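You operate a simulated robot arm through the tools that you are given. There is no shell and no other tool. Be economical: measure what you need, move in short steps, check, and stop when the job is done.

Carry out the task below with a simulated robot arm. There is one attempt and no reset: what you move stays moved.

JOB
Change the little basin's water, rinse the rod in it, drain it again.
Fine: fresh water to the blue band; the rod back in its pot with no milk on it.

The check looks at the end state, three seconds after you hand in, the way a careful person would. Anything else that was tipped, shoved, dropped, spilled or broken makes it a failure.

ROBOT AND FRAMES
A 6-joint arm with a two-finger parallel gripper, fixed in place. Base frame: the origin is at the foot of the arm, x ahead of it, y to its left, z up; the work surface is at about z = 0. Readings come in mm, degrees, newtons and seconds.
With the tool pointing down near the work surface it reaches from about 140 to 580 mm from the base axis. Its first joint turns from -66.0 to 66.0 degrees. Payload 2.1 kg.
The TCP is the grasp point between the finger pads, 30 mm short of the fingertips. In the tool frame z runs along the fingers and y along their closing line. The gripper opens to 94 mm. The fingers are 28 mm wide and 10 mm thick; the gripper's body (50 by 96 mm) begins 55 mm behind the TCP.
Orientation is told as [roll, pitch, yaw] about the base's x, y, z axes, in that order, counted from this pose: with the fingers straight down and closing along the base's y, the tool's x points along the base's -x, its y along +y and its z along -z.

CONTROLS
- The arm moves only by the tool arm_command. Its argument "plan" is a list of rows, each a list of 3 entries, a list of its own where there are three numbers: the shift along the base's x, y, z in units of 150 mm (1.0 is 150 mm), then the turn, a rotation vector about the base's x, y, z in units of 60 degrees (1.0 is 60 degrees), then the opening, from 0 (shut) to 1 (fully open). In form: [[[dx, dy, dz], [rx, ry, rz], hand], ...]. A call has 1 to 10 rows; each row is the pose to reach, as a shift and turn from the pose commanded when the call began. A call with a number of a shift or a turn outside -1 to 1 is refused whole. Each row takes 0.2 s and may step no farther than 50 mm and 8.6 degrees from the row before; otherwise, or with a gripper value out of range, the whole call is refused. A pose out of reach is approached as far as the arm can. The call stops where the force on the tool passes 70 N (or 10 N more than at its start, if that is more) or the arm is blocked; 0.2 s more then pass. The fingers move at their own pace (about 72 mm/s each) and stop on an object; they squeeze with about 22 N. The grip force told is the motor's: it shows also when the fingers shut on nothing. Time passes only in rows, and 0.2 s behind the last, so rows that repeat a pose let the fingers close. The reply holds the time, the measured pose of the TCP, the force on the tool along the base axes, the opening and the grip force, in the units named above and with some noise, with the torque about the TCP (base axes, N m) and any sound that the robot's microphone picked up.
- Cameras (640 x 400 px; columns grow to the right, rows downward): "scene" is fixed at [62.7, -382.7, 477.7]; the picture's right is [0.68, -0.74, 0.00], its down [-0.47, -0.43, -0.77] and it looks along [0.57, 0.52, -0.63] (base axes); focal length 218 px, centre (320, 200). "wrist" rides on the gripper at [76, 14, -103] in the tool frame; the picture's right is [-0.18, 0.98, 0.00], its down [-0.75, -0.14, -0.64] and it looks along [-0.63, -0.12, 0.77] (tool axes); focal length 243 px, centre (320, 200).
- grab_frame(camera): a new picture of that camera. It takes no simulated time.
- pixel_to_xyz(camera, pixels): there is no depth. For up to 12 entries [column, row, z] of the newest picture of that camera ("zoom" is the newest enlarged one), the place [x, y] in the base frame at which the ray of that pixel passes the height z, good to about 2 mm. It takes no simulated time.
- enlarge(camera, box): a new picture of the part [left, top, right, bottom] of that camera's present view, enlarged. It takes no simulated time.
- close_job(): hands the job in; it is judged then, once.

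Work in short steps. Measure before you move; look again where a grasp or a placing could have gone wrong, and mend it. You have 80 turns and 54 pictures in all, those below and enlarged ones among them. Open the gripper and draw the arm clear of the work before you hand the job in, unless the task says otherwise; then end with one line.

The tools are called after ">>>" as name(argument=value, ...) on one line, values as JSON. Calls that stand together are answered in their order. arm_command: Moves the arm, as the interface text tells. Its arguments: {"type":"object","properties":{"plan":{"type":"array"}},"required":["plan"]} The other tools are called the same way: grab_frame (camera) takes a picture; pixel_to_xyz (camera, pixels) gives the place at which the rays of pixels pass given heights; enlarge (camera, box) takes an enlarged picture of a part of a camera's view; close_job () hands the job in.

At the start:

```text
time_s: 0.0
eef_pos: [309.0, -48.0, 341.9]
ee_rot: [-0.1, -0.1, 0.0]
force: [0.6, 0.2, -0.5]
torque: [-0.01, -0.04, -0.02]
opening: 94.1
grip_force: 0.1
```

scene: 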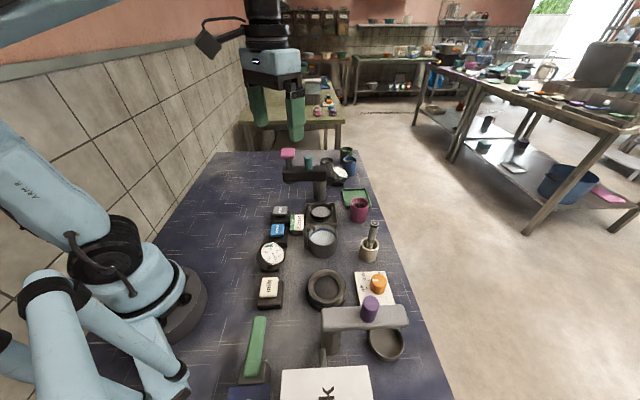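
wrist: 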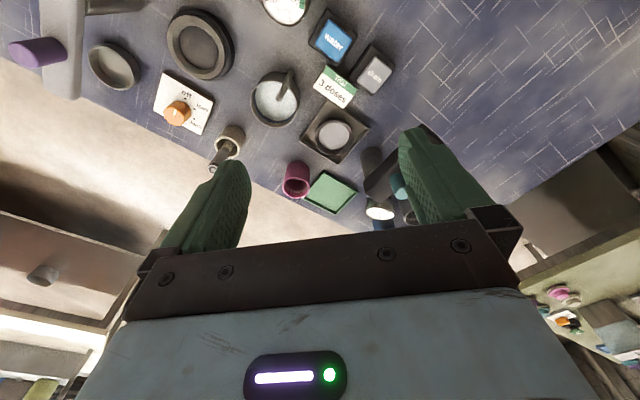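

The table is crowded: buttons, a basin with whitish water near (322,238), a rod in a pot at (370,245). I enlarge the two halves to read the labels.

>>> enlarge(camera="scene", box=[240, 140, 400, 260])

>>> enlarge(camera="scene", box=[220, 240, 430, 400])

>>> enlarge(camera="wrist", box=[230, 0, 430, 125])

```text
3.33 times, centred on (320, 200) of scene
```

zoom: 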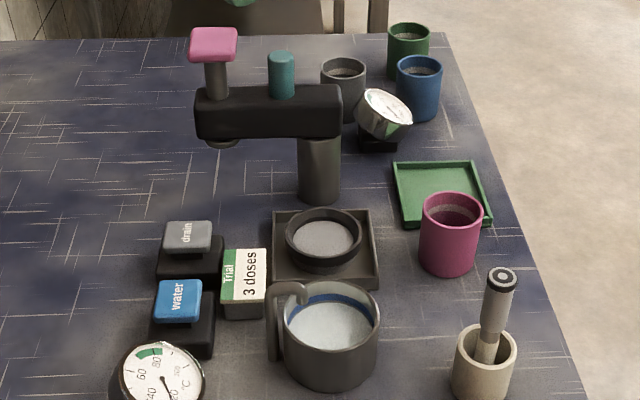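

```text
2.50 times, centred on (325, 320) of scene
```

zoom: 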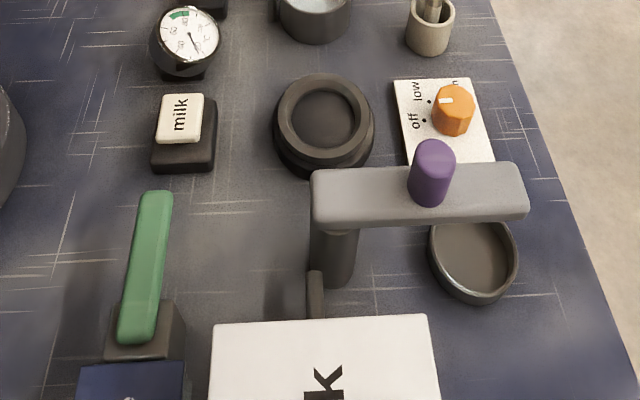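

```text
3.20 times, centred on (330, 62) of wrist
```

zoom: 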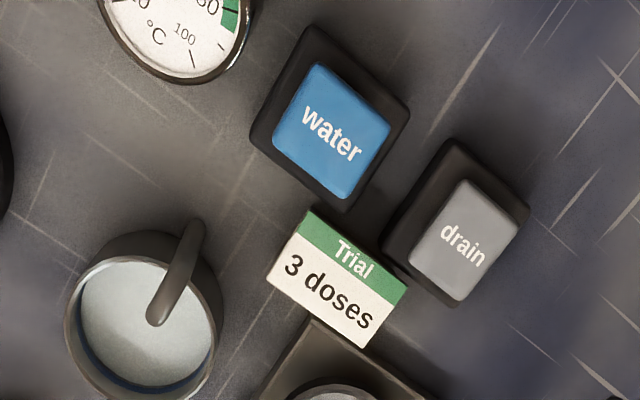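

The basin (with blue band and its own spout), the "water" and "drain" buttons, and the rod in its pot are visible. I measure their places in the scene picture at several heights.

>>> grab_frame(camera="wrist")

>>> pixel_to_xyz(camera="wrist", pixels=[[334, 40, 0], [334, 40, 30], [374, 75, 0], [374, 75, 30], [275, 100, 0], [275, 100, 50], [230, 138, 40], [213, 168, 100], [213, 168, 80], [230, 130, 40], [296, 180, 60], [332, 135, 30]])

>>> pixel_to_xyz(camera="scene", pixels=[[279, 229, 0], [279, 229, 30], [281, 210, 0], [281, 210, 30], [322, 230, 0], [322, 230, 50], [369, 246, 40], [374, 224, 100], [374, 224, 80], [321, 213, 30], [359, 200, 60], [369, 243, 40]])

```text
48 pictures are left
```

wrist: 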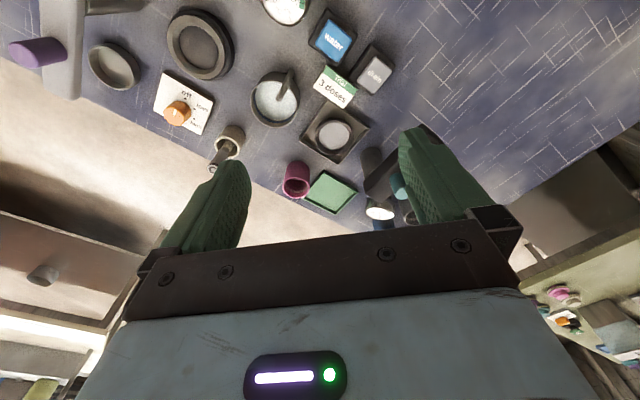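

```text
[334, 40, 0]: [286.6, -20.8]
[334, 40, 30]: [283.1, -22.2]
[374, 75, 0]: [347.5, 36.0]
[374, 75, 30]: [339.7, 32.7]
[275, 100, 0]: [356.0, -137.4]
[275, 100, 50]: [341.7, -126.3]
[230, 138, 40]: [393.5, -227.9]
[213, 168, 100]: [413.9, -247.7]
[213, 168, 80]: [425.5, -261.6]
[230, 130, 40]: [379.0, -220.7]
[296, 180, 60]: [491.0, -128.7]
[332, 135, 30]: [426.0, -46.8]
```

```text
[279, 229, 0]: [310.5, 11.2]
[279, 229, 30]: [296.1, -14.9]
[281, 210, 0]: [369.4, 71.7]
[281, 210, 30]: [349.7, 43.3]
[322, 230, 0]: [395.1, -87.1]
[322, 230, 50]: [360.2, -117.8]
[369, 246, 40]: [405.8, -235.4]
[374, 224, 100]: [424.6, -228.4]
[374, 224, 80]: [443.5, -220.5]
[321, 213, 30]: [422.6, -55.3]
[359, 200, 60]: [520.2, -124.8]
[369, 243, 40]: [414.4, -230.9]
```

Triangulation puts the water button at about (286,-23) and the drain button at about (339,31), tops near z≈41. I shut the fingers and go over the drain button, staying high first for a better look.

>>> arm_command(plan=[[[0.1, 0.26, -0.2], [0, 0, 0], 0], [[0.2, 0.52, -0.4], [0, 0, 0], 0], [[0.2, 0.52, -0.7], [0, 0, 0], 0], [[0.2, 0.52, -1.0], [0, 0, 0], 0], [[0.2, 0.52, -1.0], [0, 0, 0], 0]])

>>> grab_frame(camera="wrist")

>>> enlarge(camera="scene", box=[250, 190, 400, 284])

```text
refused: row 1 steps farther than a row can; nothing moved
```

```text
47 pictures are left
```

wrist: 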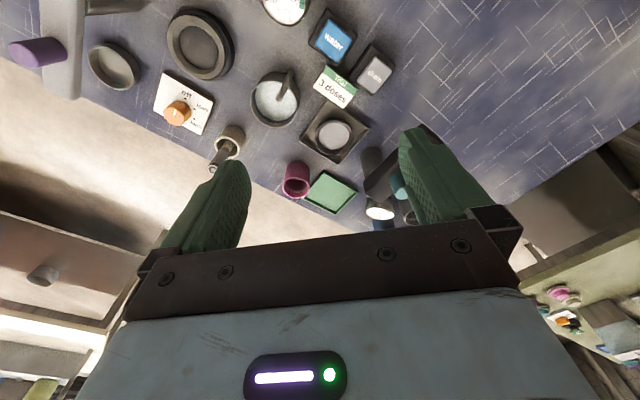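

```text
4.26 times, centred on (325, 237) of scene
```

zoom: 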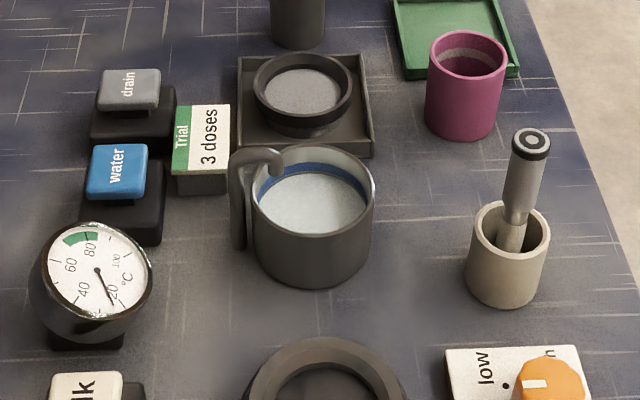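

The first row was slightly over 50 mm; the scene shows the basin water just under the blue band. I repeat the move with smaller steps.

>>> arm_command(plan=[[[0.1, 0.26, -0.1], [0, 0, 0], 0], [[0.2, 0.52, -0.2], [0, 0, 0], 0], [[0.2, 0.52, -0.5], [0, 0, 0], 0], [[0.2, 0.52, -0.8], [0, 0, 0], 0], [[0.2, 0.52, -1.0], [0, 0, 0], 0], [[0.2, 0.52, -1.0], [0, 0, 0], 0]])

>>> grab_frame(camera="wrist")

```text
time_s: 1.4
eef_pos: [339.1, 28.3, 192.7]
ee_rot: [0.0, -0.2, 0.0]
force: [-0.2, -0.3, -0.2]
torque: [0.02, 0.0, -0.04]
opening: 0.0
grip_force: 21.8
```

```text
45 pictures are left
```

wrist: 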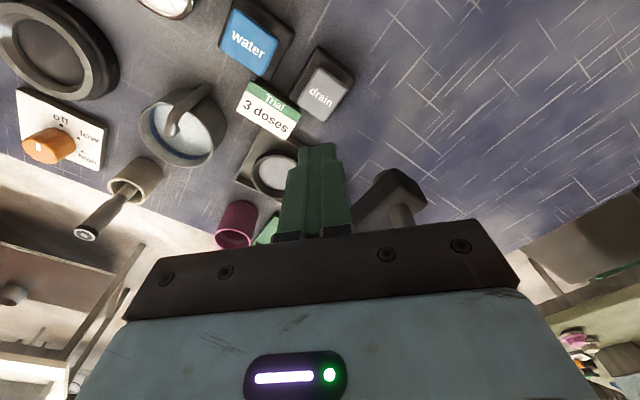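

Better view now: water button centre at (249,42), drain at (322,94), basin rim around (183,127). I refine those positions.

>>> pixel_to_xyz(camera="wrist", pixels=[[322, 94, 40], [322, 94, 50], [249, 42, 40], [249, 42, 50], [183, 127, 50], [183, 127, 70], [135, 182, 40], [135, 182, 60], [85, 234, 100], [85, 234, 120], [141, 120, 60], [226, 130, 60]])

>>> pixel_to_xyz(camera="zoom", pixels=[[129, 88, 40], [129, 88, 50], [117, 170, 40], [117, 170, 50], [313, 190, 50], [313, 190, 70], [510, 235, 40], [510, 235, 60], [532, 140, 100], [532, 140, 120], [253, 190, 60], [375, 185, 60]])

```text
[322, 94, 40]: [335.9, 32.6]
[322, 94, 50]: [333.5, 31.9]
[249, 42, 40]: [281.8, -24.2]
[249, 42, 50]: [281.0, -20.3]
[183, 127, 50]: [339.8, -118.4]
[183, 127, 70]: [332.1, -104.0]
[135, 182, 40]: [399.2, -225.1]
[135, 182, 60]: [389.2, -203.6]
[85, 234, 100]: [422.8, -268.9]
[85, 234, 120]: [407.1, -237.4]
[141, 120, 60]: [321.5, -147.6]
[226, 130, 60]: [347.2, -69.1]
```

```text
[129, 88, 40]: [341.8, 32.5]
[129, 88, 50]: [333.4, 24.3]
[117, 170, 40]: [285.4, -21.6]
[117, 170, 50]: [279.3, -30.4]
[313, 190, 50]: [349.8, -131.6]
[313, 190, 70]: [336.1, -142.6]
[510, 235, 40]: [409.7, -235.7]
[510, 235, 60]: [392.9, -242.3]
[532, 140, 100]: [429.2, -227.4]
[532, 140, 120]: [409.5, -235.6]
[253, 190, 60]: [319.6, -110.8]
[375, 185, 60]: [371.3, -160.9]
```

Drain button ≈ (337,31) with top at z≈43. I descend over it to fingertip height about 50 mm.

>>> arm_command(plan=[[[-0.01, 0.02, -0.3], [0, 0, 0], 0], [[-0.01, 0.02, -0.55], [0, 0, 0], 0], [[-0.01, 0.02, -0.74], [0, 0, 0], 0]])

>>> enlarge(camera="scene", box=[250, 190, 400, 284])

```text
time_s: 2.2
eef_pos: [336.7, 30.3, 80.8]
ee_rot: [0.0, -0.1, 0.0]
force: [0.3, -0.1, -0.3]
torque: [-0.03, 0.02, -0.02]
opening: 0.5
grip_force: 21.9
```

```text
4.26 times, centred on (325, 237) of scene
```

zoom: 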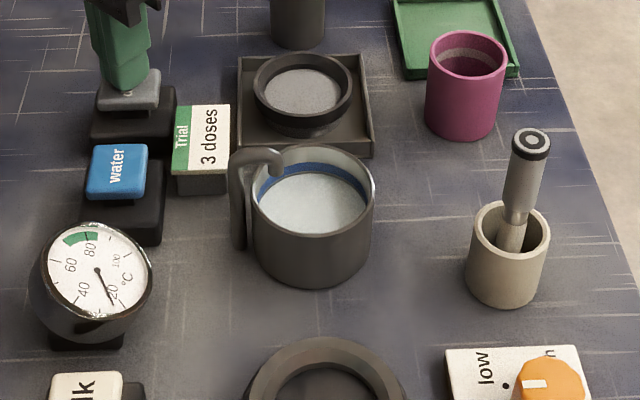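

The fingertips hover just above the drain button. I press down in small rows and lift again.

>>> arm_command(plan=[[[0, 0, -0.04], [0, 0, 0], 0], [[0, 0, -0.06], [0, 0, 0], 0], [[0, 0, -0.08], [0, 0, 0], 0], [[0, 0, -0.09], [0, 0, 0], 0]])

>>> enlarge(camera="scene", box=[250, 190, 400, 284])

```text
time_s: 3.2
eef_pos: [337.1, 31.8, 68.0]
ee_rot: [-0.1, -0.1, 0.0]
force: [0.8, -0.4, 1.9]
torque: [-0.03, 0.0, 0.02]
opening: 0.0
grip_force: 22.2
heard: click
```

```text
4.26 times, centred on (325, 237) of scene
```

zoom: 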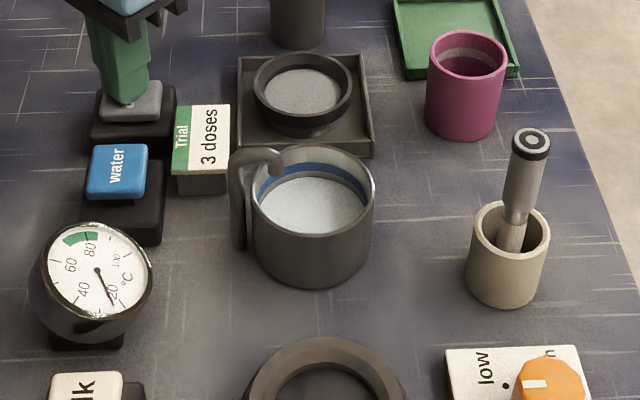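

It clicked and the level is falling. I hold here for two seconds and look again.

>>> arm_command(plan=[[[0, 0, 0], [0, 0, 0], 0], [[0, 0, 0], [0, 0, 0], 0], [[0, 0, 0], [0, 0, 0], 0], [[0, 0, 0], [0, 0, 0], 0], [[0, 0, 0], [0, 0, 0], 0], [[0, 0, 0], [0, 0, 0], 0], [[0, 0, 0], [0, 0, 0], 0], [[0, 0, 0], [0, 0, 0], 0], [[0, 0, 0], [0, 0, 0], 0], [[0, 0, 0], [0, 0, 0], 0]])

>>> enlarge(camera="scene", box=[250, 190, 400, 284])

```text
time_s: 5.4
eef_pos: [336.7, 31.8, 67.9]
ee_rot: [-0.1, -0.1, -0.1]
force: [-0.4, 0.7, 2.1]
torque: [0.02, 0.03, -0.02]
opening: 0.0
grip_force: 21.7
```

```text
4.26 times, centred on (325, 237) of scene
```

zoom: 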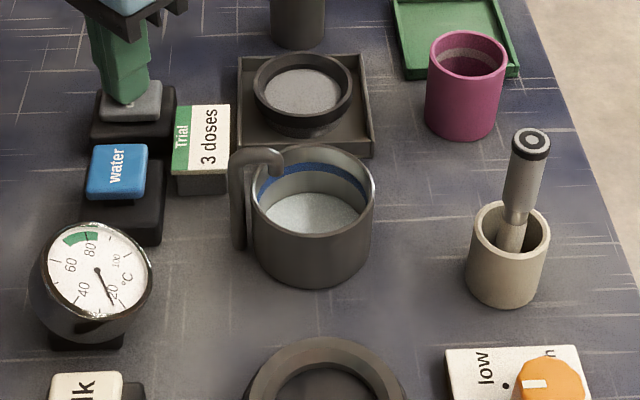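

Draining continues. I lift off to learn whether it runs only while held, waiting one second.

>>> arm_command(plan=[[[0, 0, 0.15], [0, 0, 0], 0], [[0, 0, 0.15], [0, 0, 0], 0], [[0, 0, 0.15], [0, 0, 0], 0], [[0, 0, 0.15], [0, 0, 0], 0], [[0, 0, 0.15], [0, 0, 0], 0], [[0, 0, 0.15], [0, 0, 0], 0], [[0, 0, 0.15], [0, 0, 0], 0], [[0, 0, 0.15], [0, 0, 0], 0]])

>>> enlarge(camera="scene", box=[250, 190, 400, 284])

```text
time_s: 7.2
eef_pos: [336.1, 31.0, 89.7]
ee_rot: [0.0, -0.2, 0.0]
force: [0.5, -0.4, 0.5]
torque: [-0.01, 0.03, 0.0]
opening: 0.3
grip_force: 21.9
```

```text
4.26 times, centred on (325, 237) of scene
```

zoom: 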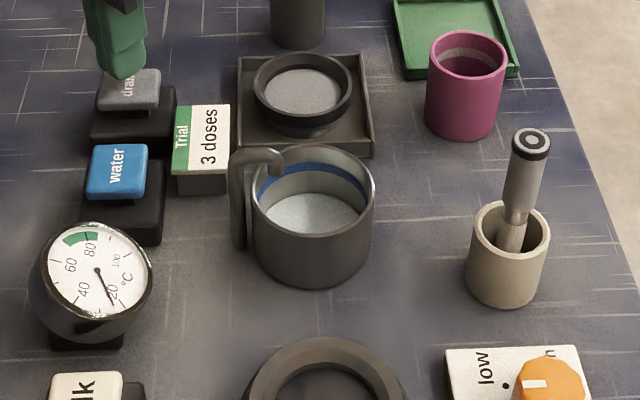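

It stopped when released, so it drains only while held. I press again and keep holding.

>>> arm_command(plan=[[[0, 0, -0.13], [0, 0, 0], 0], [[0, 0, -0.15], [0, 0, 0], 0], [[0, 0, -0.15], [0, 0, 0], 0], [[0, 0, -0.15], [0, 0, 0], 0], [[0, 0, -0.15], [0, 0, 0], 0], [[0, 0, -0.15], [0, 0, 0], 0], [[0, 0, -0.15], [0, 0, 0], 0], [[0, 0, -0.15], [0, 0, 0], 0], [[0, 0, -0.15], [0, 0, 0], 0], [[0, 0, -0.15], [0, 0, 0], 0]])

>>> arm_command(plan=[[[0, 0, 0], [0, 0, 0], 0], [[0, 0, 0], [0, 0, 0], 0], [[0, 0, 0], [0, 0, 0], 0], [[0, 0, 0], [0, 0, 0], 0], [[0, 0, 0], [0, 0, 0], 0], [[0, 0, 0], [0, 0, 0], 0], [[0, 0, 0], [0, 0, 0], 0], [[0, 0, 0], [0, 0, 0], 0], [[0, 0, 0], [0, 0, 0], 0], [[0, 0, 0], [0, 0, 0], 0]])

>>> enlarge(camera="scene", box=[250, 190, 400, 284])

```text
time_s: 9.4
eef_pos: [336.4, 33.2, 68.7]
ee_rot: [0.0, -0.2, 0.0]
force: [-0.2, 1.3, 0.9]
torque: [0.02, -0.02, 0.0]
opening: 0.0
grip_force: 21.8
heard: click
```

```text
time_s: 11.6
eef_pos: [336.1, 32.5, 67.3]
ee_rot: [0.0, -0.2, 0.0]
force: [-0.4, 0.0, 1.5]
torque: [0.02, 0.03, 0.0]
opening: 0.0
grip_force: 21.7
```

```text
4.26 times, centred on (325, 237) of scene
```

zoom: 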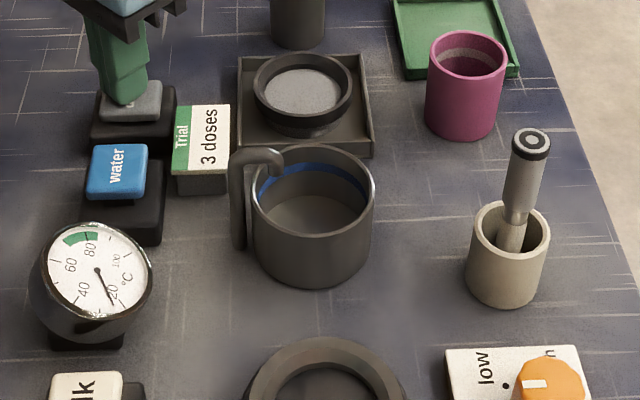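

The basin looks empty. I hold a little longer, then lift and go over the water button.

>>> arm_command(plan=[[[0, 0, 0], [0, 0, 0], 0], [[0, 0, 0], [0, 0, 0], 0], [[0, 0, 0], [0, 0, 0], 0], [[0, 0, 0.3], [0, 0, 0], 0], [[-0.18, -0.19, 0.3], [0, 0, 0], 0], [[-0.36, -0.37, 0.3], [0, 0, 0], 0], [[-0.36, -0.37, 0.1], [0, 0, 0], 0]])

>>> enlarge(camera="scene", box=[250, 190, 400, 284])

```text
time_s: 13.2
eef_pos: [281.1, -21.5, 82.4]
ee_rot: [-0.1, -0.2, 0.0]
force: [0.1, 0.8, -0.2]
torque: [0.03, -0.01, -0.01]
opening: 0.0
grip_force: 21.8
```

```text
4.26 times, centred on (325, 237) of scene
```

zoom: 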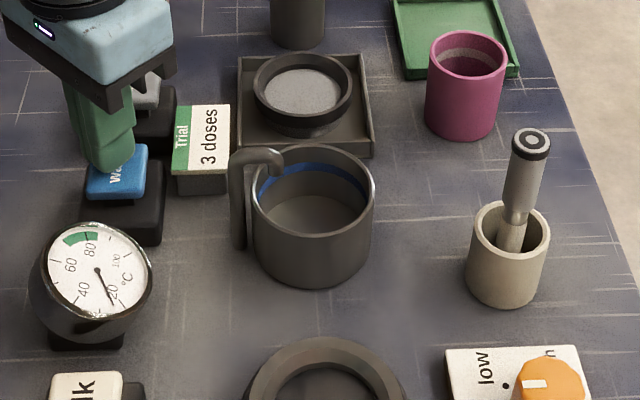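

The basin is empty and the fingers are over the water button. I press it in small rows and check the level after about 1 s.

>>> arm_command(plan=[[[0.01, -0.01, -0.06], [0, 0, 0], 0], [[0.01, -0.01, -0.1], [0, 0, 0], 0], [[0.01, -0.01, -0.1], [0, 0, 0], 0], [[0.01, -0.01, -0.1], [0, 0, 0], 0], [[0.01, -0.01, -0.1], [0, 0, 0], 0]])

>>> enlarge(camera="scene", box=[250, 190, 400, 284])

```text
time_s: 14.4
eef_pos: [283.5, -24.0, 67.9]
ee_rot: [0.1, -0.1, 0.0]
force: [-1.1, 0.9, 1.6]
torque: [0.02, 0.03, 0.02]
opening: 0.0
grip_force: 22.1
heard: click
```

```text
4.26 times, centred on (325, 237) of scene
```

zoom: 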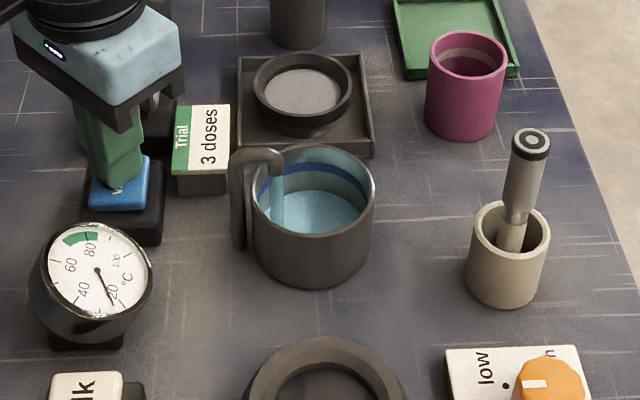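

Fresh blue water is running; the surface's back edge is at zoom row ~190 and the band's lower edge at ~172. I keep holding 0.6 s more.

>>> arm_command(plan=[[[0, 0, 0], [0, 0, 0], 0], [[0, 0, 0], [0, 0, 0], 0]])

>>> enlarge(camera="scene", box=[300, 214, 348, 244])

```text
time_s: 15.0
eef_pos: [283.8, -23.6, 68.2]
ee_rot: [0.0, -0.1, 0.0]
force: [-0.2, -0.9, 0.9]
torque: [-0.02, 0.02, -0.02]
opening: 0.0
grip_force: 21.7
```

```text
13.33 times, centred on (324, 229) of scene
```

zoom: 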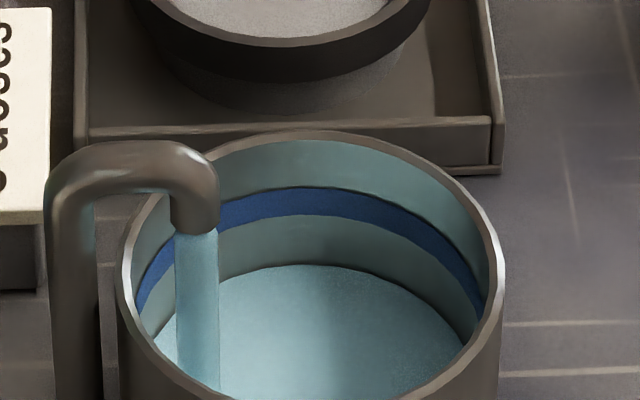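

Back edge at row 265, band spans 187–215. Another 0.6 s.

>>> arm_command(plan=[[[0, 0, 0], [0, 0, 0], 0], [[0, 0, 0], [0, 0, 0], 0]])

>>> enlarge(camera="scene", box=[300, 214, 348, 244])

```text
time_s: 15.6
eef_pos: [283.6, -23.8, 66.3]
ee_rot: [0.0, 0.0, 0.0]
force: [-0.7, -0.7, 0.8]
torque: [-0.02, 0.03, -0.02]
opening: 0.1
grip_force: 22.4
```

```text
13.33 times, centred on (324, 229) of scene
```

zoom: 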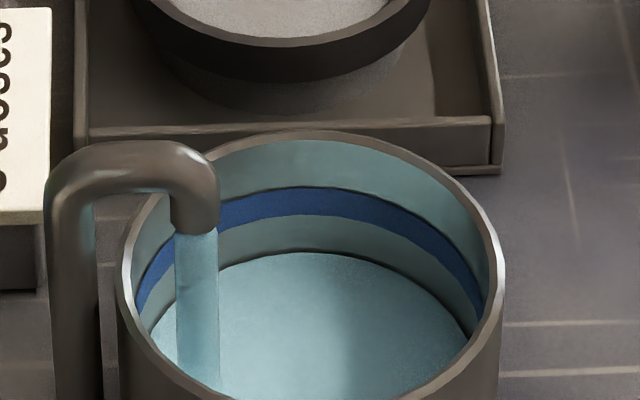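

It rises about 13 px per 0.6 s (now row 252). To reach the band I need about 2 s more; I hold 1.6 s and check.

>>> arm_command(plan=[[[0, 0, 0], [0, 0, 0], 0], [[0, 0, 0], [0, 0, 0], 0], [[0, 0, 0], [0, 0, 0], 0], [[0, 0, 0], [0, 0, 0], 0], [[0, 0, 0], [0, 0, 0], 0], [[0, 0, 0], [0, 0, 0], 0], [[0, 0, 0], [0, 0, 0], 0]])

>>> enlarge(camera="scene", box=[300, 214, 348, 244])

```text
time_s: 17.2
eef_pos: [283.5, -24.2, 67.8]
ee_rot: [0.0, -0.1, 0.1]
force: [0.7, -0.5, 1.9]
torque: [-0.02, 0.01, 0.03]
opening: 0.0
grip_force: 21.7
```

```text
13.33 times, centred on (324, 229) of scene
```

zoom: 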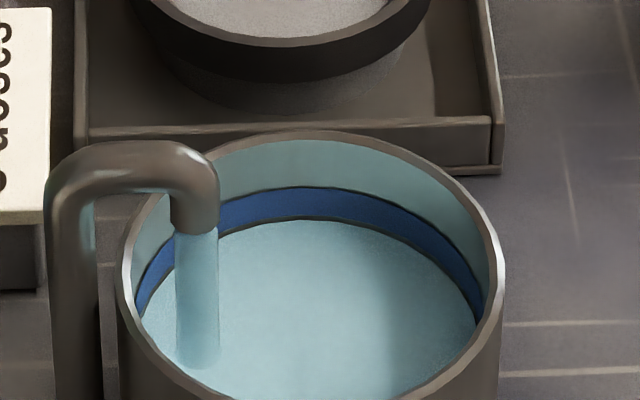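

The surface is at the band's lower edge. I hold 0.6 s more and then release and lift.

>>> arm_command(plan=[[[0, 0, 0], [0, 0, 0], 0], [[0, 0, 0], [0, 0, 0], 0], [[0, 0, 0], [0, 0, 0], 0], [[0, 0, 0.25], [0, 0, 0], 0], [[0, 0, 0.5], [0, 0, 0], 0], [[0, 0, 0.8], [0, 0, 0], 0], [[0, 0, 1], [0, 0, 0], 0]])

>>> enlarge(camera="scene", box=[300, 210, 396, 270])

```text
time_s: 18.8
eef_pos: [285.6, -25.9, 217.8]
ee_rot: [0.0, -0.1, 0.0]
force: [-0.5, 0.1, -0.4]
torque: [0.02, -0.03, 0.0]
opening: 0.2
grip_force: 22.4
```

```text
6.67 times, centred on (348, 240) of scene
```

zoom: 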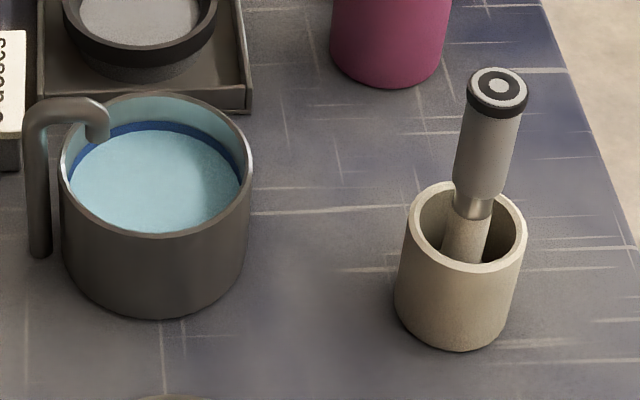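

The water now stands in the blue band. The rod leans slightly in its pot; I move high toward it for a close view, opening the hand.

>>> arm_command(plan=[[[0.05, -0.3, 0], [0, 0, 0], 0.2], [[0.1, -0.6, 0], [0, 0, 0], 0.5], [[0.2, -0.9, 0], [0, 0, 0], 0.7], [[0.3, -1.0, 0], [0, 0, 0], 0.7]])

>>> arm_command(plan=[[[0, -0.2, 0], [0, 0, 0], 0.7], [[0, -0.4, 0], [0, 0, 0], 0.7], [[0, -0.4, 0], [0, 0, 0], 0.7]])

>>> grab_frame(camera="wrist")

>>> grab_frame(camera="scene")

```text
time_s: 19.8
eef_pos: [330.4, -175.4, 218.2]
ee_rot: [0.0, -0.1, 0.1]
force: [-0.2, 0.0, 0.0]
torque: [-0.01, 0.01, -0.02]
opening: 65.5
grip_force: 0.0
```

```text
time_s: 20.6
eef_pos: [329.7, -234.8, 218.2]
ee_rot: [0.0, -0.1, 0.0]
force: [0.5, 1.3, 0.1]
torque: [-0.02, -0.01, 0.02]
opening: 65.7
grip_force: 0.1
```

```text
33 pictures are left
```

wrist: 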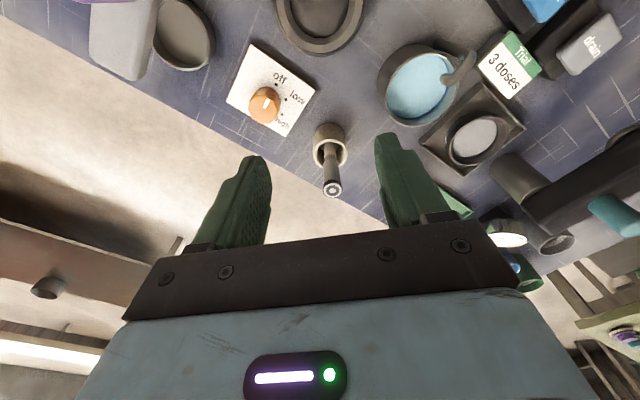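

```text
32 pictures are left
```

scene: 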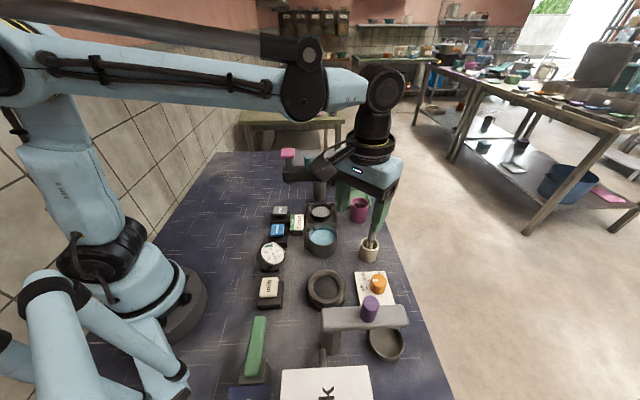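

>>> enlarge(camera="wrist", box=[280, 110, 392, 180])

>>> pixel_to_xyz(camera="wrist", pixels=[[333, 190, 120], [333, 190, 110], [329, 145, 35], [329, 145, 45], [329, 145, 55], [316, 146, 40], [347, 146, 40], [330, 150, 70], [417, 88, 45], [380, 80, 50], [458, 90, 50], [420, 125, 0]])

>>> pixel_to_xyz(camera="scene", pixels=[[374.7, 223.2, 120], [374.7, 223.2, 110], [369.9, 244.2, 35], [369.9, 244.2, 45], [369.9, 244.2, 55], [360.5, 243, 45], [379, 246, 45], [371.7, 239, 70], [323.5, 235.5, 45], [323.5, 235.5, 50], [323.5, 235.5, 55], [359.5, 252, 0]])

```text
5.71 times, centred on (336, 145) of wrist
```

zoom: 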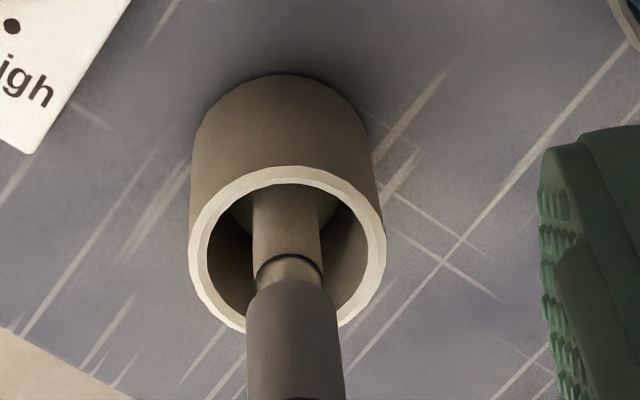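

```text
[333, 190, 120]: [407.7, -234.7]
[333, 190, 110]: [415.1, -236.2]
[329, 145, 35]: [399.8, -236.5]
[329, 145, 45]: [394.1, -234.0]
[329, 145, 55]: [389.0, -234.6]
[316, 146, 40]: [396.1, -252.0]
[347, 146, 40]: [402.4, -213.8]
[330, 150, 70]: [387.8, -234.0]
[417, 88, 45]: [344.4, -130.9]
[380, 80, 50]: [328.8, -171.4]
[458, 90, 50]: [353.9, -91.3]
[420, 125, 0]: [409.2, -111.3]
```

```text
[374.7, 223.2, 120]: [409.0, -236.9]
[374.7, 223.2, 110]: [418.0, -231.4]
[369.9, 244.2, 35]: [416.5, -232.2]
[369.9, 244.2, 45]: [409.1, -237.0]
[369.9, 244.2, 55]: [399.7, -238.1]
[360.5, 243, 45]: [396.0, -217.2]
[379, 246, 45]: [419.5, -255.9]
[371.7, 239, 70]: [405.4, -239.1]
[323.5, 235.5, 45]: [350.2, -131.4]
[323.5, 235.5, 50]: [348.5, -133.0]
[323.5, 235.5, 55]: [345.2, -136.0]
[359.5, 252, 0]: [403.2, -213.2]
```

Rod top is about (408,-236,120). I triangulate the pot rim (wrist (330.4,154.1)) and the rod's neck for its lean.

>>> pixel_to_xyz(camera="wrist", pixels=[[330.4, 154.1, 40], [330.4, 154.1, 50], [330.4, 154.1, 60], [330.8, 157, 60], [330.8, 157, 70], [330.8, 157, 80], [313, 154, 50], [347.5, 154, 50], [333, 190, 120], [420, 82, 50], [420, 82, 60], [420, 82, 70]])

>>> pixel_to_xyz(camera="scene", pixels=[[369.9, 244.2, 40], [369.9, 244.2, 50], [369.9, 244.2, 60], [371.4, 241.2, 60], [371.4, 241.2, 70], [371.4, 241.2, 80], [369, 258, 0], [323.5, 234, 60], [323.5, 234, 70]])

>>> enlarge(camera="wrist", box=[360, 30, 488, 110])

```text
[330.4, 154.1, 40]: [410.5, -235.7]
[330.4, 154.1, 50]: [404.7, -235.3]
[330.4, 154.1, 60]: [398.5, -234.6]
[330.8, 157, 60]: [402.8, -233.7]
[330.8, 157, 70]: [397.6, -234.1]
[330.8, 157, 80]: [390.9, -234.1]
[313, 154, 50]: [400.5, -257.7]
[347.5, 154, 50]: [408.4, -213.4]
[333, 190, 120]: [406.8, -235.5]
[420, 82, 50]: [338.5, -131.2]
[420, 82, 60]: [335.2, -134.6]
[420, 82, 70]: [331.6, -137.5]
```

```text
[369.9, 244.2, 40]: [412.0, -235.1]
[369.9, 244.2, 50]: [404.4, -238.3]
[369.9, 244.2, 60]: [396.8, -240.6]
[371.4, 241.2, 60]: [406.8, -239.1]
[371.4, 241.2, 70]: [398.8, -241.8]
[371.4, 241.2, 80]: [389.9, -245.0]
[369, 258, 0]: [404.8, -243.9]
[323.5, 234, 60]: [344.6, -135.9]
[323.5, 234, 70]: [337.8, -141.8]
```

```text
5.00 times, centred on (424, 70) of wrist
```

zoom: 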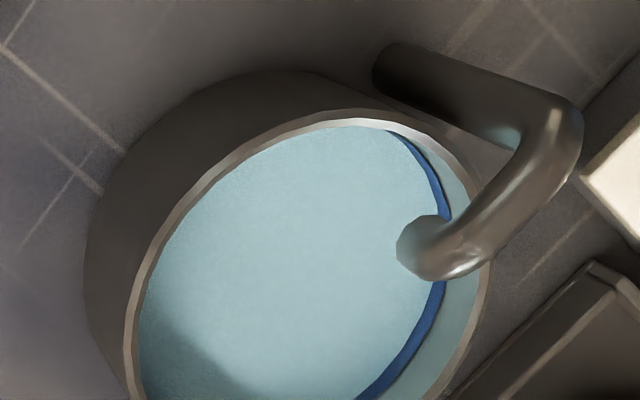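

Rod is near upright at about (406,-236); pot rim z≈48; basin centre ≈ (345,-131) with rim z≈55. I locate the spout to keep clear of it.

>>> pixel_to_xyz(camera="wrist", pixels=[[445, 80.4, 60], [445, 80.4, 70], [474, 55, 60], [474, 55, 80], [420, 68, 55], [421.4, 89, 50], [421.4, 89, 60]])

>>> pixel_to_xyz(camera="scene", pixels=[[314.7, 230.5, 60], [314.7, 230.5, 70], [307, 226, 60], [307, 226, 80], [323.3, 234.7, 50], [323.3, 234.7, 60]])

```text
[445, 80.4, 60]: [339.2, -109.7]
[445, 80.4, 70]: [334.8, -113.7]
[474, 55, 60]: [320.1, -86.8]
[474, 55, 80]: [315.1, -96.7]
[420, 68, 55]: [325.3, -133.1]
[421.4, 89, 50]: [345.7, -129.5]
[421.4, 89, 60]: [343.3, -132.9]
```

```text
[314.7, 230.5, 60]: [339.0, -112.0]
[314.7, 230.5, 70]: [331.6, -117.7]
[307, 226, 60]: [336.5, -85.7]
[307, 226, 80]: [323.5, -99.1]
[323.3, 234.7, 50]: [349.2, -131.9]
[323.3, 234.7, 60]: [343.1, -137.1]
```

Spout tip is at about (338,-111,60), so I will dip at about (350,-143). I now go over the rod at (407,-236) and descend to TCP z≈104 with the hand open.

>>> arm_command(plan=[[[0.26, -0.01, 0], [0, 0, 0], 0.7], [[0.51, -0.01, 0], [0, 0, 0], 0.7], [[0.51, -0.01, -0.25], [0, 0, 0], 0.7]])

>>> grab_frame(camera="wrist")

```text
time_s: 21.4
eef_pos: [406.9, -236.1, 181.6]
ee_rot: [0.0, 0.0, 0.0]
force: [-0.2, 0.3, -0.9]
torque: [-0.02, -0.01, 0.03]
opening: 65.8
grip_force: 0.1
```

```text
29 pictures are left
```

wrist: 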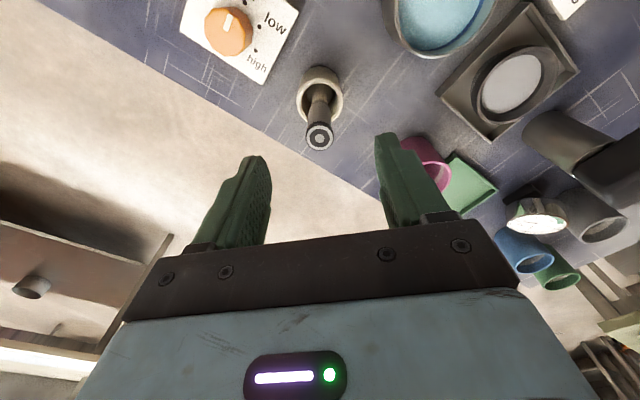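

The rod top (319,136) lies in line between the fingers. I descend 77 mm and close.

>>> arm_command(plan=[[[0, 0, -0.25], [0, 0, 0], 0.7], [[0, 0, -0.4], [0, 0, 0], 0.7], [[0, 0, -0.515], [0, 0, 0], 0.7], [[0, 0, -0.515], [0, 0, 0], 0.4], [[0, 0, -0.515], [0, 0, 0], 0.25], [[0, 0, -0.515], [0, 0, 0], 0.1], [[0, 0, -0.515], [0, 0, 0], 0.1]])

>>> grab_frame(camera="wrist")

>>> enlarge(camera="scene", box=[300, 200, 396, 260])

```text
time_s: 23.0
eef_pos: [406.4, -236.4, 104.9]
ee_rot: [0.1, -0.1, 0.0]
force: [-0.1, 0.1, -0.7]
torque: [0.0, 0.04, -0.01]
opening: 18.2
grip_force: 22.0
```

```text
28 pictures are left
```

wrist: 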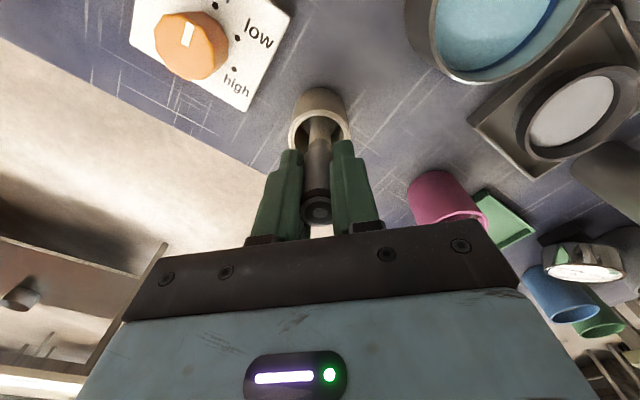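

```text
6.67 times, centred on (348, 230) of scene
```

zoom: 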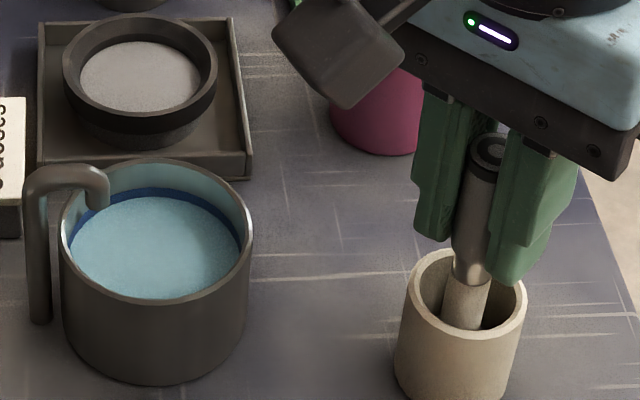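

The rod is held at 18 mm. I lift it straight up out of the pot.

>>> arm_command(plan=[[[0, 0, 0.1], [0, 0, 0], 0.1], [[0, 0, 0.25], [0, 0, 0], 0.1], [[0, 0, 0.4], [0, 0, 0], 0.1], [[0, 0, 0.55], [0, 0, 0], 0.1], [[0, 0, 0.7], [0, 0, 0], 0.1]])

>>> enlarge(camera="scene", box=[300, 190, 396, 250])

```text
time_s: 24.2
eef_pos: [406.5, -233.5, 208.7]
ee_rot: [-0.1, -0.1, 0.0]
force: [-0.6, -0.8, -1.2]
torque: [0.01, 0.0, 0.0]
opening: 17.8
grip_force: 21.8
```

```text
6.67 times, centred on (348, 220) of scene
```

zoom: 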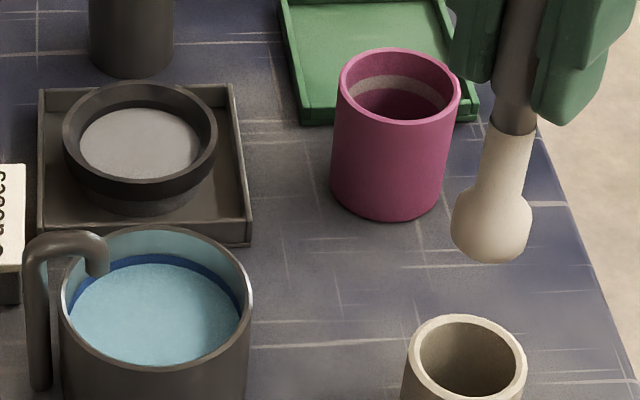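

The rod's lower end is a milk-coated bulb about 28 mm wide. I measure its bottom and the handle edge before dipping.

>>> pixel_to_xyz(camera="scene", pixels=[[373.9, 229.3, 100], [373.9, 229.3, 110], [373.9, 229.3, 120], [377, 209.5, 150], [377, 209.5, 160], [377, 209.5, 170], [324, 235, 40], [318, 225, 45], [324, 219, 45]])

>>> enlarge(camera="wrist", box=[256, 80, 384, 160])

```text
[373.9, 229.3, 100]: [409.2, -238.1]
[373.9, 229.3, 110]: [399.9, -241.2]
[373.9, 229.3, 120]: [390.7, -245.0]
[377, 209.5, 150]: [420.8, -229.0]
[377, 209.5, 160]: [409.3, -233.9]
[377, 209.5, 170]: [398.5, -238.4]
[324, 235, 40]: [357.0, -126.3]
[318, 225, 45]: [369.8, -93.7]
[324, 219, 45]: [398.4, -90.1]
```

```text
5.00 times, centred on (320, 120) of wrist
```

zoom: 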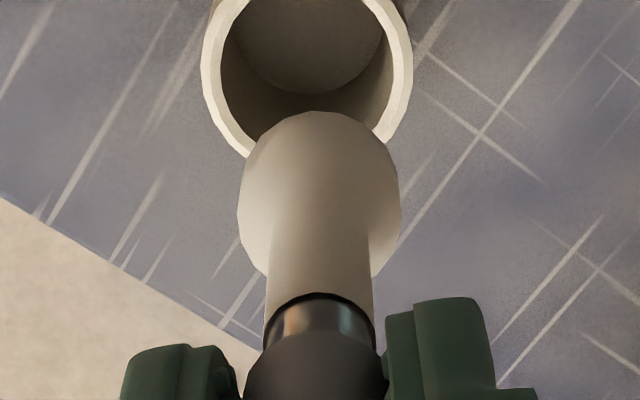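

The coated length is about 50 mm. I carry the rod over the basin at about (348,-140) at the same height.

>>> arm_command(plan=[[[-0.1, 0.16, 0], [0, 0, 0], 0.1], [[-0.2, 0.32, 0], [0, 0, 0], 0.1], [[-0.3, 0.48, 0], [0, 0, 0], 0.1], [[-0.39, 0.63, 0], [0, 0, 0], 0.1], [[-0.39, 0.63, 0], [0, 0, 0], 0.1], [[-0.39, 0.63, -0.1], [0, 0, 0], 0.1], [[-0.39, 0.63, -0.2], [0, 0, 0], 0.1]])

>>> enlarge(camera="scene", box=[276, 190, 372, 250])

>>> enlarge(camera="wrist", box=[240, 60, 400, 160])

```text
time_s: 25.8
eef_pos: [346.9, -141.0, 178.1]
ee_rot: [0.0, -0.2, -0.1]
force: [0.2, 0.4, -0.6]
torque: [0.02, -0.01, 0.0]
opening: 18.1
grip_force: 21.9
```

```text
6.67 times, centred on (324, 220) of scene
```

zoom: 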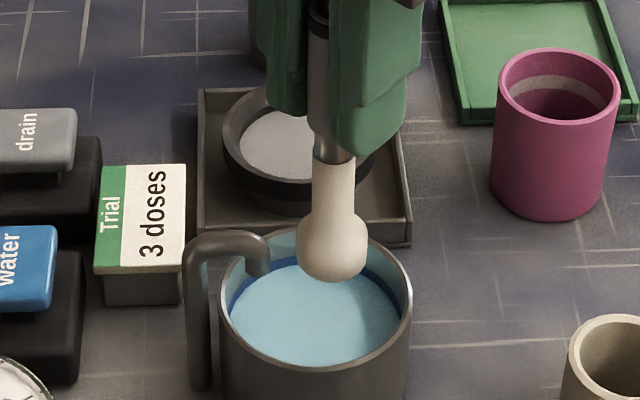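

```text
4.00 times, centred on (320, 110) of wrist
```

zoom: 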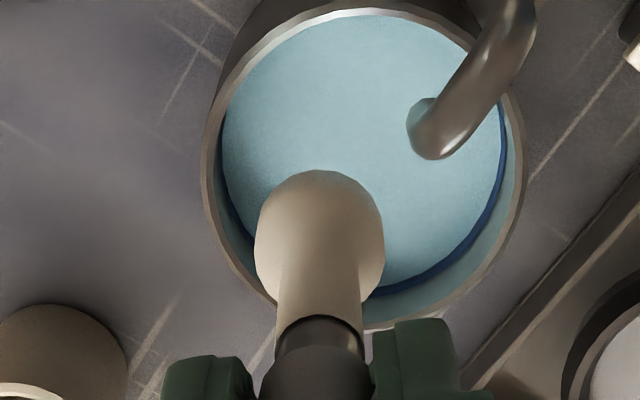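

Bulb hangs over the water, clear of the spout. I lower it 55 mm in small steps to a tip height of about 19 mm.

>>> arm_command(plan=[[[0, 0, -0.1], [0, 0, 0], 0.1], [[0, 0, -0.2], [0, 0, 0], 0.1], [[0, 0, -0.27], [0, 0, 0], 0.1], [[0, 0, -0.32], [0, 0, 0], 0.1], [[0, 0, -0.37], [0, 0, 0], 0.1]])

>>> enlarge(camera="scene", box=[276, 190, 372, 250])

```text
time_s: 27.0
eef_pos: [347.2, -141.9, 124.0]
ee_rot: [-0.1, 0.0, 0.0]
force: [0.5, -0.2, -0.5]
torque: [-0.03, -0.02, -0.06]
opening: 18.2
grip_force: 22.5
```

```text
6.67 times, centred on (324, 220) of scene
```

zoom: 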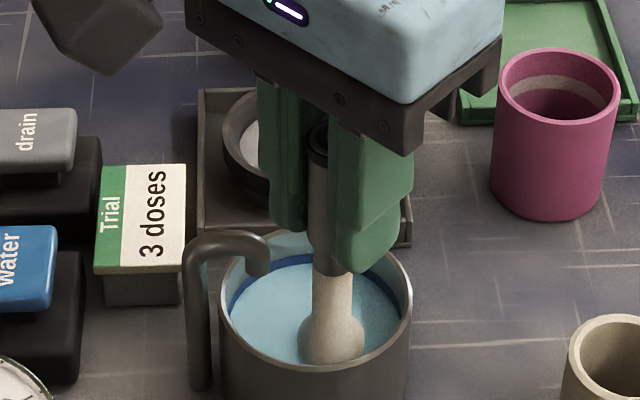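

The bulb is at/in the water. I lower another 9 mm gently and check force and picture.

>>> arm_command(plan=[[[0, 0, -0.02], [0, 0, 0], 0.1], [[0, 0, -0.04], [0, 0, 0], 0.1], [[0, 0, -0.06], [0, 0, 0], 0.1]])

>>> enlarge(camera="scene", box=[276, 190, 372, 250])

>>> enlarge(camera="wrist", box=[240, 60, 400, 160])

```text
time_s: 27.8
eef_pos: [347.8, -142.0, 113.3]
ee_rot: [0.0, -0.1, 0.0]
force: [-0.4, 0.3, -0.4]
torque: [0.0, -0.01, -0.03]
opening: 18.0
grip_force: 21.5
```

```text
6.67 times, centred on (324, 220) of scene
```

zoom: 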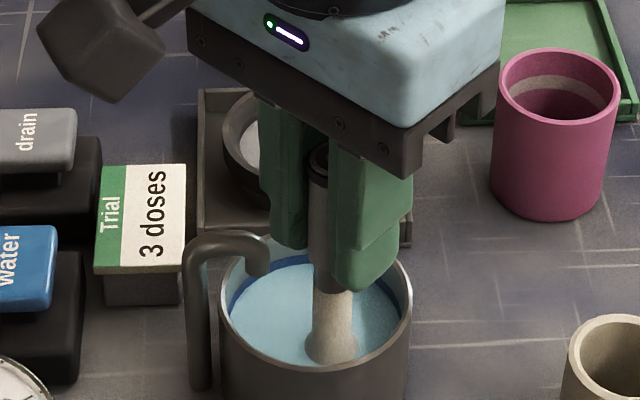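

```text
4.00 times, centred on (320, 110) of wrist
```

zoom: 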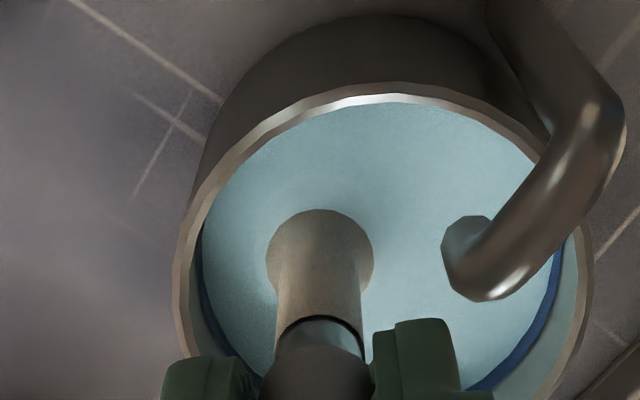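

Half the bulb is above water still. I lower another 10 mm in 2-3 mm steps.

>>> arm_command(plan=[[[0, 0, -0.02], [0, 0, 0], 0.1], [[0, 0, -0.035], [0, 0, 0], 0.1], [[0, 0, -0.05], [0, 0, 0], 0.1], [[0, 0, -0.065], [0, 0, 0], 0.1]])

>>> enlarge(camera="wrist", box=[240, 60, 400, 160])

```text
time_s: 28.8
eef_pos: [348.1, -142.2, 103.6]
ee_rot: [0.0, -0.1, 0.0]
force: [-0.6, -0.4, 5.7]
torque: [-0.01, 0.06, -0.01]
opening: 17.9
grip_force: 22.0
```

```text
4.00 times, centred on (320, 110) of wrist
```

zoom: 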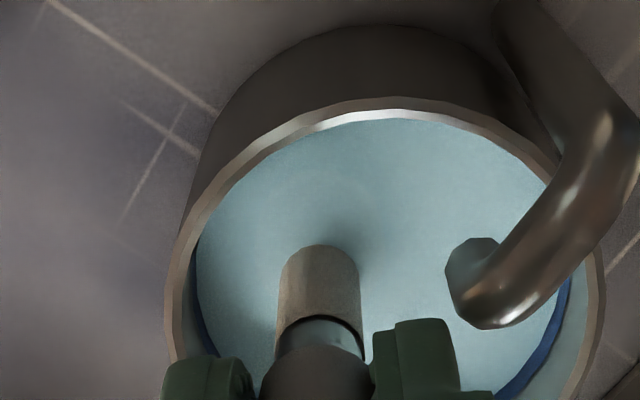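

The bulb is fully submerged and the tip touches the bottom (5.7 N). I raise 2 mm and stir gently with small side moves.

>>> arm_command(plan=[[[0, 0, 0.015], [0, 0, 0], 0.1], [[0.05, 0, 0.015], [0, 0, 0], 0.1], [[0.03, -0.03, 0.015], [0, 0, 0], 0.1], [[-0.04, -0.03, 0.015], [0, 0, 0], 0.1], [[-0.06, 0, 0.015], [0, 0, 0], 0.1], [[0.05, 0, 0.015], [0, 0, 0], 0.1], [[0.03, -0.03, 0.015], [0, 0, 0], 0.1], [[-0.04, -0.03, 0.015], [0, 0, 0], 0.1], [[-0.06, 0, 0.015], [0, 0, 0], 0.1], [[0, 0, 0.015], [0, 0, 0], 0.1]])

>>> enlarge(camera="wrist", box=[240, 60, 400, 160])

```text
time_s: 31.0
eef_pos: [347.7, -141.4, 107.2]
ee_rot: [0.0, -0.1, 0.0]
force: [1.2, 0.2, 0.0]
torque: [0.02, 0.01, 0.0]
opening: 18.2
grip_force: 21.5
```

```text
4.00 times, centred on (320, 110) of wrist
```

zoom: 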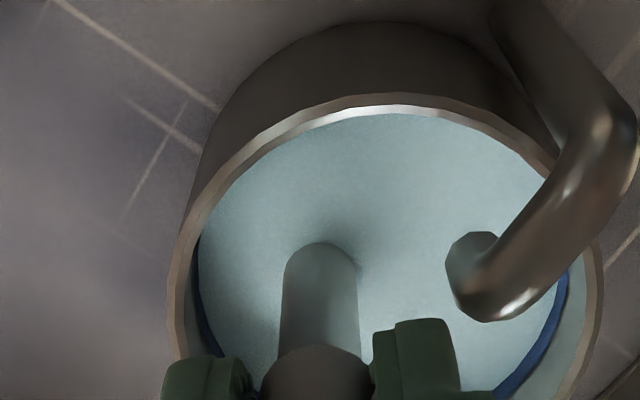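

The shaft has turned from cream to bare metal and the water is clouding. I lift slowly over the basin and inspect the bulb.

>>> arm_command(plan=[[[0, 0, 0.08], [0, 0, 0], 0.1], [[0, 0, 0.18], [0, 0, 0], 0.1], [[0, 0, 0.28], [0, 0, 0], 0.1], [[0, 0, 0.38], [0, 0, 0], 0.1], [[0, 0, 0.5], [0, 0, 0], 0.1], [[0, 0, 0.68], [0, 0, 0], 0.1], [[0, 0, 0.68], [0, 0, 0], 0.1], [[0, 0, 0.68], [0, 0, 0], 0.1], [[0, 0, 0.68], [0, 0, 0], 0.1]])

>>> enlarge(camera="scene", box=[276, 190, 372, 250])

>>> enlarge(camera="wrist", box=[240, 60, 400, 160])

```text
time_s: 33.0
eef_pos: [348.0, -143.6, 206.1]
ee_rot: [0.0, -0.1, -0.1]
force: [1.1, 1.0, -0.4]
torque: [-0.02, -0.01, 0.02]
opening: 18.2
grip_force: 22.2
```

```text
6.67 times, centred on (324, 220) of scene
```

zoom: 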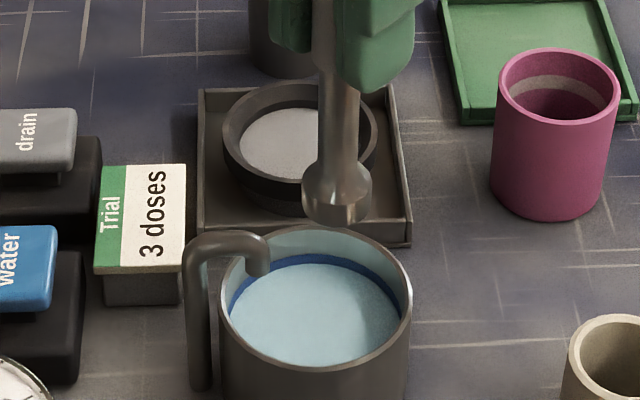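

```text
4.00 times, centred on (320, 110) of wrist
```

zoom: 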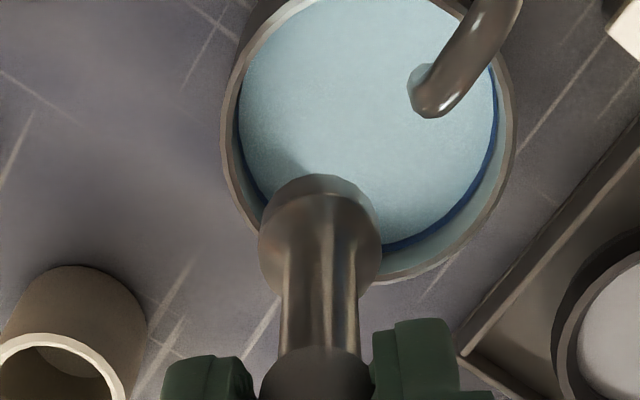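

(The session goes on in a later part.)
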